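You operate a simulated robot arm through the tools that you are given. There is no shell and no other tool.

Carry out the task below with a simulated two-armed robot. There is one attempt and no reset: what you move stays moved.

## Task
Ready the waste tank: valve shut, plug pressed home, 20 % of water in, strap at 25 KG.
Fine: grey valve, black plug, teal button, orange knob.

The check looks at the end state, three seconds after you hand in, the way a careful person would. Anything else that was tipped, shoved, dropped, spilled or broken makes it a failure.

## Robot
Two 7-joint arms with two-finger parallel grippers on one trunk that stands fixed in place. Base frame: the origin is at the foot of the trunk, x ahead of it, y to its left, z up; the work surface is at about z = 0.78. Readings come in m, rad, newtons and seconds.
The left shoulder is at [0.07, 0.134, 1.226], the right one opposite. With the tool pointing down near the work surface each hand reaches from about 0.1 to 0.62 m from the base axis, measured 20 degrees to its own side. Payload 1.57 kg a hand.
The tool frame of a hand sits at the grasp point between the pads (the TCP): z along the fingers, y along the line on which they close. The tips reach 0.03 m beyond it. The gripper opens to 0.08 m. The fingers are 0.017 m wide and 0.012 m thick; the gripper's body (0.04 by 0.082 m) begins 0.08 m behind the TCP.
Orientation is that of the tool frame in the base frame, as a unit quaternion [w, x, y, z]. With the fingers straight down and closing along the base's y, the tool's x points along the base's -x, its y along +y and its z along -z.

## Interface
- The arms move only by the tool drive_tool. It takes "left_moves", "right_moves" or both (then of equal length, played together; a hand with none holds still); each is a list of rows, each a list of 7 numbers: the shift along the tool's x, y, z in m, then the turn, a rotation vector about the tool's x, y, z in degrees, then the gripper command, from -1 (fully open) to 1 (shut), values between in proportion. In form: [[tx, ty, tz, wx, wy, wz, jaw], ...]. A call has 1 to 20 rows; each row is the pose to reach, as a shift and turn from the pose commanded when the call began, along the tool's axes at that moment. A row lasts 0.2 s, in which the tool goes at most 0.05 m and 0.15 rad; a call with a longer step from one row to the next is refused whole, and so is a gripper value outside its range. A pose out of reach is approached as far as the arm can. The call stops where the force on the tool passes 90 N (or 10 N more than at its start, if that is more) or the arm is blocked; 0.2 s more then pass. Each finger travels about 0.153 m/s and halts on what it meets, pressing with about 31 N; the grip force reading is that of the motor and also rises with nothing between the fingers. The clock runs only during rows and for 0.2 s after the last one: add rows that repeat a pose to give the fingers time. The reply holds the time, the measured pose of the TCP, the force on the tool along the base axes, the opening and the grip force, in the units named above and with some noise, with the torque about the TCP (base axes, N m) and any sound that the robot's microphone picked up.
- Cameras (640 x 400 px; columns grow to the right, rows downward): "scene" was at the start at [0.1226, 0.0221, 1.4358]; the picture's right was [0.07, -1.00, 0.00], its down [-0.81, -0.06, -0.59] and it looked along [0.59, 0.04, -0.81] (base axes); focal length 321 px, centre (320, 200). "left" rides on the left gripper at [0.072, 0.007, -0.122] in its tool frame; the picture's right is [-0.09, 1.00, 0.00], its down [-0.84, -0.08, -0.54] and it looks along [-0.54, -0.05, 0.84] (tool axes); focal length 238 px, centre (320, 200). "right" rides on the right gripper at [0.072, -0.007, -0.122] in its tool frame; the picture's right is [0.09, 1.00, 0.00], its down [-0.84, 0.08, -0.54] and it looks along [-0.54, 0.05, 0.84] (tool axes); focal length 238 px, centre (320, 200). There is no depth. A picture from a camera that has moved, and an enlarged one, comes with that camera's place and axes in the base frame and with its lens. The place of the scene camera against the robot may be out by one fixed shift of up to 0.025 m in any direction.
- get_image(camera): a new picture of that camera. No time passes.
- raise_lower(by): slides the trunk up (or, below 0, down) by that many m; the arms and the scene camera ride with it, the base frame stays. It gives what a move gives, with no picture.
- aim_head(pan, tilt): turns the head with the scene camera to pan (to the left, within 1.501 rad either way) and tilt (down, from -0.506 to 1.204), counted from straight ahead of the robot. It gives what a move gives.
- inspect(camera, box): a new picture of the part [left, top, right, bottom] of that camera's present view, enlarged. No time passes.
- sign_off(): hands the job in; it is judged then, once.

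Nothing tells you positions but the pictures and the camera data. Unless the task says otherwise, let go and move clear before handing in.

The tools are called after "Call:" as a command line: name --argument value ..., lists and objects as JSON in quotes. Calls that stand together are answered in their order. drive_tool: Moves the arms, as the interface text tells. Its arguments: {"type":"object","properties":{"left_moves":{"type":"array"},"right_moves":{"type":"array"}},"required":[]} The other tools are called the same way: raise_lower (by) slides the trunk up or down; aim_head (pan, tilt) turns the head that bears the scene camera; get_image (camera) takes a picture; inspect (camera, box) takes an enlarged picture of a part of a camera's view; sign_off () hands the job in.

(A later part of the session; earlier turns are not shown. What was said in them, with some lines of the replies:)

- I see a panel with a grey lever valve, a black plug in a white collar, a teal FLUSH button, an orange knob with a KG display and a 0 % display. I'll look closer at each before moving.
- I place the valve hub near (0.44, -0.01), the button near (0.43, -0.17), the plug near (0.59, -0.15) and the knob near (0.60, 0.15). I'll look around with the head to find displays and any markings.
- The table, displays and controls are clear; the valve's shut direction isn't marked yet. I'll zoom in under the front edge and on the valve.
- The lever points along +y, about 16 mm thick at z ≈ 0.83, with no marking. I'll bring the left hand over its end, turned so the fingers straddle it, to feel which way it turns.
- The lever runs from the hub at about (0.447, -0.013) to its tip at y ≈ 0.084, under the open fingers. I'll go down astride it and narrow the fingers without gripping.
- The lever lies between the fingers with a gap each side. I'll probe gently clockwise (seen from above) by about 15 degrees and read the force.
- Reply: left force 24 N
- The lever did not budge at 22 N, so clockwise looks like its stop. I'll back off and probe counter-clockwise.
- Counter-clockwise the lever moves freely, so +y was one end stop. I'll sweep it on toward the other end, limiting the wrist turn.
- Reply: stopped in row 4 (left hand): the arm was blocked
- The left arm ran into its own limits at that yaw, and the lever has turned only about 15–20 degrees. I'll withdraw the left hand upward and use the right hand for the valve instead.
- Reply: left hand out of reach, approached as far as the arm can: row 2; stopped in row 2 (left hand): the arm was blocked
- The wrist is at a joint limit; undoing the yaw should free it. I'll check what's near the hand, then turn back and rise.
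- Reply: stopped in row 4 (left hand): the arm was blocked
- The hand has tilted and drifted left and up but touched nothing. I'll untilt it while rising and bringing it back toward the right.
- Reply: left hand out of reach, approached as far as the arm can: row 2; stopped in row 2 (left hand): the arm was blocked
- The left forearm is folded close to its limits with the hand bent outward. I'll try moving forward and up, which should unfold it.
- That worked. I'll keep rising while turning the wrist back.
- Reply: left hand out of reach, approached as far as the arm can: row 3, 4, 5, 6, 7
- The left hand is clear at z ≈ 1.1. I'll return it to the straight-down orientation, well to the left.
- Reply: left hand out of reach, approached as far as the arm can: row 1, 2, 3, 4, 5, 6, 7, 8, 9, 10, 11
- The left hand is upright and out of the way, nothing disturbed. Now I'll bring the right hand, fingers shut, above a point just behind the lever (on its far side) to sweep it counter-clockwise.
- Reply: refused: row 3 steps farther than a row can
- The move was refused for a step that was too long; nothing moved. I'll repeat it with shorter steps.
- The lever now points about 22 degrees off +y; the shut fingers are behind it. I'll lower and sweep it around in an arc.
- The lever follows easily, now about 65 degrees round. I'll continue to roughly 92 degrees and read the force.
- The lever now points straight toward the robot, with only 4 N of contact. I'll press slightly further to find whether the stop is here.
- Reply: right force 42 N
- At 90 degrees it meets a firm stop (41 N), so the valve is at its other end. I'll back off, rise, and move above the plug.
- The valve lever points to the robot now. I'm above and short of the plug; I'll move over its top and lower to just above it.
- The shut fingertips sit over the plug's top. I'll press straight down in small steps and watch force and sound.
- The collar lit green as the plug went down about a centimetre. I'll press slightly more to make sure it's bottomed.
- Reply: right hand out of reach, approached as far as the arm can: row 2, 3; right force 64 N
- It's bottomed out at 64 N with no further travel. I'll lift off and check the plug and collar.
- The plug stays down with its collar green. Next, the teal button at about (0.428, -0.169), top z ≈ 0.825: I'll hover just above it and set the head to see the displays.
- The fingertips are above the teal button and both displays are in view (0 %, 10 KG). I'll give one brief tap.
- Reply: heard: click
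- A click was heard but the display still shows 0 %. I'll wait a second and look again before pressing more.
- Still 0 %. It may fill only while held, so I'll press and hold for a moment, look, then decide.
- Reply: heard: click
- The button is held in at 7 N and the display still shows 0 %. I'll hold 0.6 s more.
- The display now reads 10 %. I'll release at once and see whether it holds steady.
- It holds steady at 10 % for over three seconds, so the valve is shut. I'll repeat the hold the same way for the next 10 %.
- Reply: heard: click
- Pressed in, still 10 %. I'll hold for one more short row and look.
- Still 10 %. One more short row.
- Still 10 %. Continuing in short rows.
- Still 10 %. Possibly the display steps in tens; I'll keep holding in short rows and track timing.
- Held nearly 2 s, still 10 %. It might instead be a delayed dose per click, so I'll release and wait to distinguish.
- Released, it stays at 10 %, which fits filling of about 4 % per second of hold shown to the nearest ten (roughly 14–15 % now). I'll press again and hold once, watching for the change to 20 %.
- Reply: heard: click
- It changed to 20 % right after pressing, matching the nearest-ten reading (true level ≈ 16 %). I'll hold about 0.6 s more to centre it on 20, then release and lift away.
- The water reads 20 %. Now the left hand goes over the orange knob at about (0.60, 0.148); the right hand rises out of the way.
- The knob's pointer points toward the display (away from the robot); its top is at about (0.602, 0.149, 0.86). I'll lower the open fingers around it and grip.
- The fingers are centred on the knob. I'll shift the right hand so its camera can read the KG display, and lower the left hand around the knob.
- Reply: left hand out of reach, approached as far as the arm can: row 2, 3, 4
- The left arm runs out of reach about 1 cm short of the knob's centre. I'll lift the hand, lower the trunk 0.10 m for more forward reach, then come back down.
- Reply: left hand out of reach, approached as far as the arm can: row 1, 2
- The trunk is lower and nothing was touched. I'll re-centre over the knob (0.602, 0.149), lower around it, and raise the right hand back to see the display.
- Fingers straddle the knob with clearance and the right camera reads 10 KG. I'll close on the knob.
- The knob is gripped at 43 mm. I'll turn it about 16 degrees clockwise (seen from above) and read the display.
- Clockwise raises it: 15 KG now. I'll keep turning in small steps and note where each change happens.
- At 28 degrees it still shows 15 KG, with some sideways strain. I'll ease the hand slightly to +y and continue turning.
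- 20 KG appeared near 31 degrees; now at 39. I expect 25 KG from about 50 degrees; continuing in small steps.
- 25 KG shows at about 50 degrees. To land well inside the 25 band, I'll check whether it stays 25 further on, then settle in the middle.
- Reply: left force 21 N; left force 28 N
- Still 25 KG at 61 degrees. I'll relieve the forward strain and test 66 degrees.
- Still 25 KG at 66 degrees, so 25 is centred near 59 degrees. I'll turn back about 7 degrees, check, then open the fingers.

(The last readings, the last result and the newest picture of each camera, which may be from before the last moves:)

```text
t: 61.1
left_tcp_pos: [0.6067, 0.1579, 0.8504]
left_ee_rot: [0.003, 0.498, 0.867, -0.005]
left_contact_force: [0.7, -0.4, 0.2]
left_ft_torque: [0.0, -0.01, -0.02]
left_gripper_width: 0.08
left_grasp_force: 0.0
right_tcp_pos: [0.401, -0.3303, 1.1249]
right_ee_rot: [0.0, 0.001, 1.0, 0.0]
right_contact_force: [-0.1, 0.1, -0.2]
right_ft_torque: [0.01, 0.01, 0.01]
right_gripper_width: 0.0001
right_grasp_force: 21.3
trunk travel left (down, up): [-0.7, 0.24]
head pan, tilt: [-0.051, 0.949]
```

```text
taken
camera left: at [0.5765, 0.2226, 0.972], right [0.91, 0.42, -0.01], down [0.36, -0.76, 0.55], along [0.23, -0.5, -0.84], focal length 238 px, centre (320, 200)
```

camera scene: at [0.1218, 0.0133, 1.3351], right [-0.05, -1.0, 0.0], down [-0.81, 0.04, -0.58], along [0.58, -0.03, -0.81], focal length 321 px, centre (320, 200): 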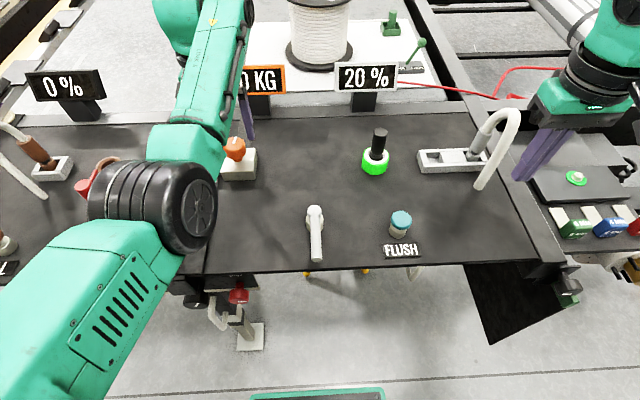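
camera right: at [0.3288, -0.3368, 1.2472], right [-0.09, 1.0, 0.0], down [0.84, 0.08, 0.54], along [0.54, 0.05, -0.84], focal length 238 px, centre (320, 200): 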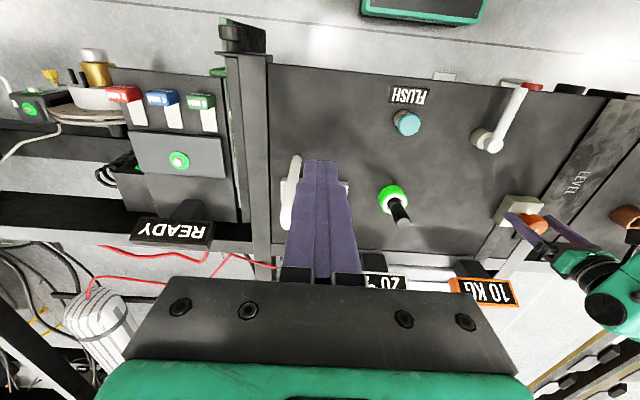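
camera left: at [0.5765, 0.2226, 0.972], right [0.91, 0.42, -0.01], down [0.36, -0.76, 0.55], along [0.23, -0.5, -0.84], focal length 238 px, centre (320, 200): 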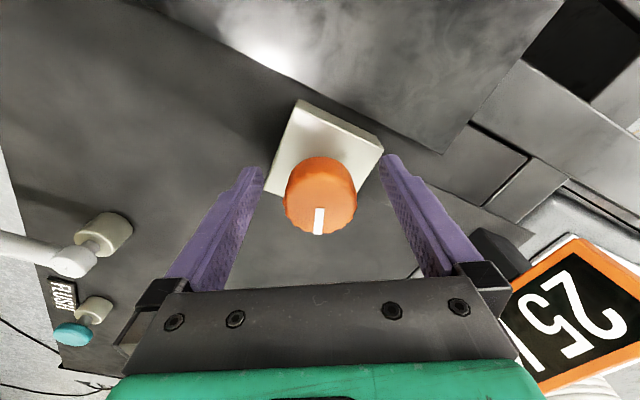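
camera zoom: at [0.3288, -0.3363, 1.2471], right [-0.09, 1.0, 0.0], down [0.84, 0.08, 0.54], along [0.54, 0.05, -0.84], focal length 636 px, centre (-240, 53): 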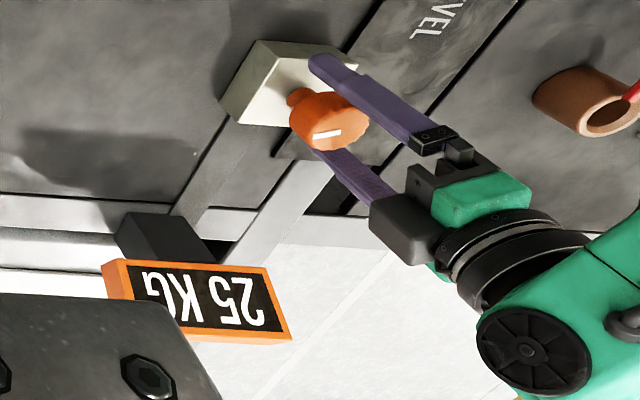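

Knob released at 25 KG, fingers clear of it. I'll lift the left hand straight up and check everything.

Call:
drive_tool --left_moves '[[0, 0, -0.03, 0, 0, 0, -1], [0, 0, -0.07, 0, 0, 0, -1], [0, 0, -0.11, 0, 0, 0, -1], [0, 0, -0.15, 0, 0, 0, -1], [0, 0, -0.18, 0, 0, 0, -1], [0, 0, -0.18, 0, 0, 0, -1]]'

Call:
raise_lower --by 0.1

Call:
get_image --camera "scene"

Call:
get_image --camera "right"

Call:
get_image --camera "left"

Call:
aim_head --pan 0.0 --tilt 0.95

Call:
inspect --camera "scene" --box '[200, 80, 460, 300]'

```text
t: 62.5
left_tcp_pos: [0.6037, 0.1585, 1.0304]
left_ee_rot: [0.002, 0.497, 0.868, -0.006]
left_contact_force: [-0.2, 0.1, -0.3]
left_ft_torque: [-0.01, 0.04, 0.03]
left_gripper_width: 0.0801
left_grasp_force: 0.0
left hand out of reach, approached as far as the arm can: row 5, 6
right_tcp_pos: [0.4017, -0.3307, 1.1234]
right_ee_rot: [0.0, 0.0, 1.0, 0.0]
right_contact_force: [-0.4, 0.1, 0.4]
right_ft_torque: [-0.02, 0.03, 0.02]
right_gripper_width: 0.0
right_grasp_force: 21.2
trunk travel left (down, up): [-0.7, 0.24]
head pan, tilt: [-0.051, 0.949]
```

```text
t: 63.8
left_tcp_pos: [0.6037, 0.1585, 1.13]
left_ee_rot: [0.002, 0.497, 0.868, -0.004]
left_contact_force: [-0.6, 0.6, -0.9]
left_ft_torque: [-0.01, 0.01, 0.05]
left_gripper_width: 0.08
left_grasp_force: 0.1
right_tcp_pos: [0.4014, -0.3295, 1.2243]
right_ee_rot: [0.0, 0.001, 1.0, 0.0]
right_contact_force: [0.4, 0.3, 0.6]
right_ft_torque: [0.02, 0.0, -0.01]
right_gripper_width: 0.0
right_grasp_force: 21.8
trunk travel left (down, up): [-0.8, 0.14]
head pan, tilt: [-0.051, 0.949]
```

```text
taken
camera scene: at [0.1223, 0.0133, 1.4351], right [-0.05, -1.0, 0.0], down [-0.81, 0.04, -0.58], along [0.58, -0.03, -0.81], focal length 321 px, centre (320, 200)
```

scene: 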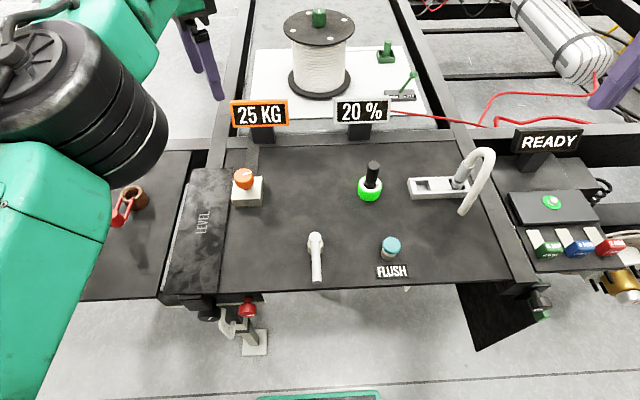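

```text
taken
camera right: at [0.329, -0.3362, 1.347], right [-0.09, 1.0, 0.0], down [0.84, 0.08, 0.54], along [0.54, 0.05, -0.84], focal length 238 px, centre (320, 200)
```

right: 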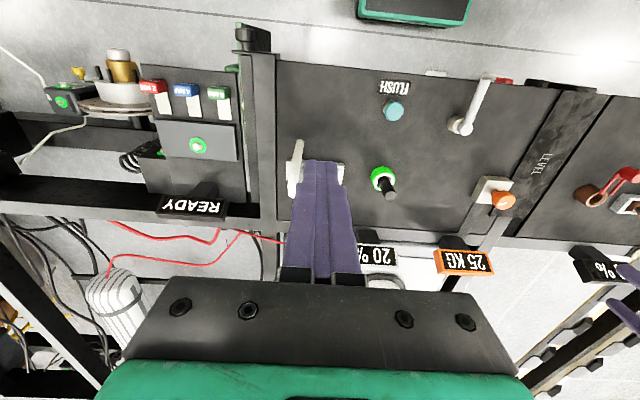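

```text
taken
camera left: at [0.5727, 0.2249, 1.252], right [0.91, 0.42, -0.01], down [0.36, -0.76, 0.55], along [0.23, -0.5, -0.84], focal length 238 px, centre (320, 200)
```

left: 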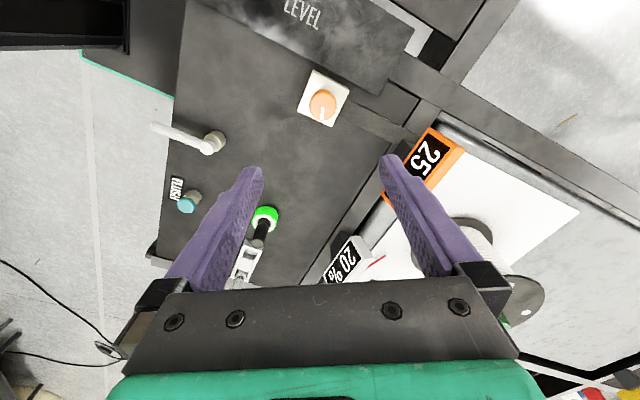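

```text
t: 64.5
left_tcp_pos: [0.602, 0.1591, 1.1297]
left_ee_rot: [0.002, 0.498, 0.867, -0.005]
left_contact_force: [0.0, -0.6, -0.3]
left_ft_torque: [-0.02, -0.04, -0.01]
left_gripper_width: 0.0803
left_grasp_force: 0.0
right_tcp_pos: [0.4018, -0.33, 1.2252]
right_ee_rot: [0.0, 0.001, 1.0, 0.0]
right_contact_force: [-0.2, 0.1, -0.1]
right_ft_torque: [0.0, 0.02, -0.01]
right_gripper_width: 0.0
right_grasp_force: 21.6
trunk travel left (down, up): [-0.8, 0.14]
head pan, tilt: [0.0, 0.949]
```

```text
1.82 times, centred on (330, 190) of scene
camera zoom: at [0.1223, 0.0169, 1.4351], right [0.0, -1.0, 0.0], down [-0.81, 0.0, -0.58], along [0.58, 0.0, -0.81], focal length 584 px, centre (302, 218)
```

zoom: 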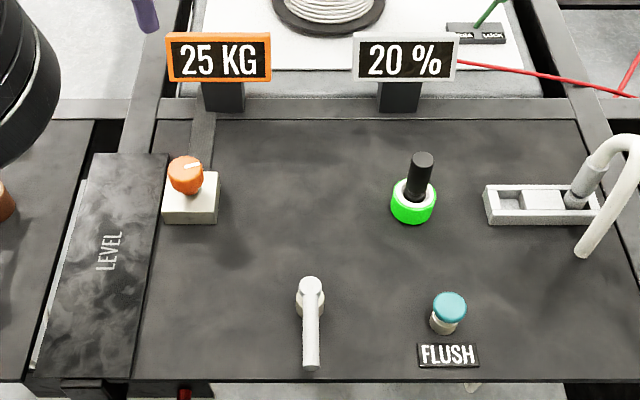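

Everything reads as asked. The lever is at its far stop and the level has held 20 % for over 18 s, so I take the valve as shut. The plug is seated with its collar green, the strap shows 25 KG, and both hands are clear. Handing in.

Call:
sign_off

```text
The job is handed in.
```

I handed the job in with the waste tank as you asked. No result of the check came back.

- **Valve:** I turned the grey lever 90 degrees, from pointing left to pointing toward the robot, until it met a firm stop. Nothing marks which end is shut. I take this one as shut because the level never dropped: it held at 10 % between presses and at 20 % for over 18 seconds at the end.
- **Plug:** I pressed the black plug down until it bottomed. Its collar turned green and stayed green.
- **Water:** the display reads 20 %. It only shows steps of ten, so I estimate the true level at 19 to 20 %.
- **Strap:** the display reads 25 KG. I set the orange knob near the middle of the range that shows 25.

Early on, the left arm ran into its joint limits while turning the lever and swung over the neighbouring bench. It registered no contact, and nothing there looked disturbed afterwards. Both hands are clear of the bench.
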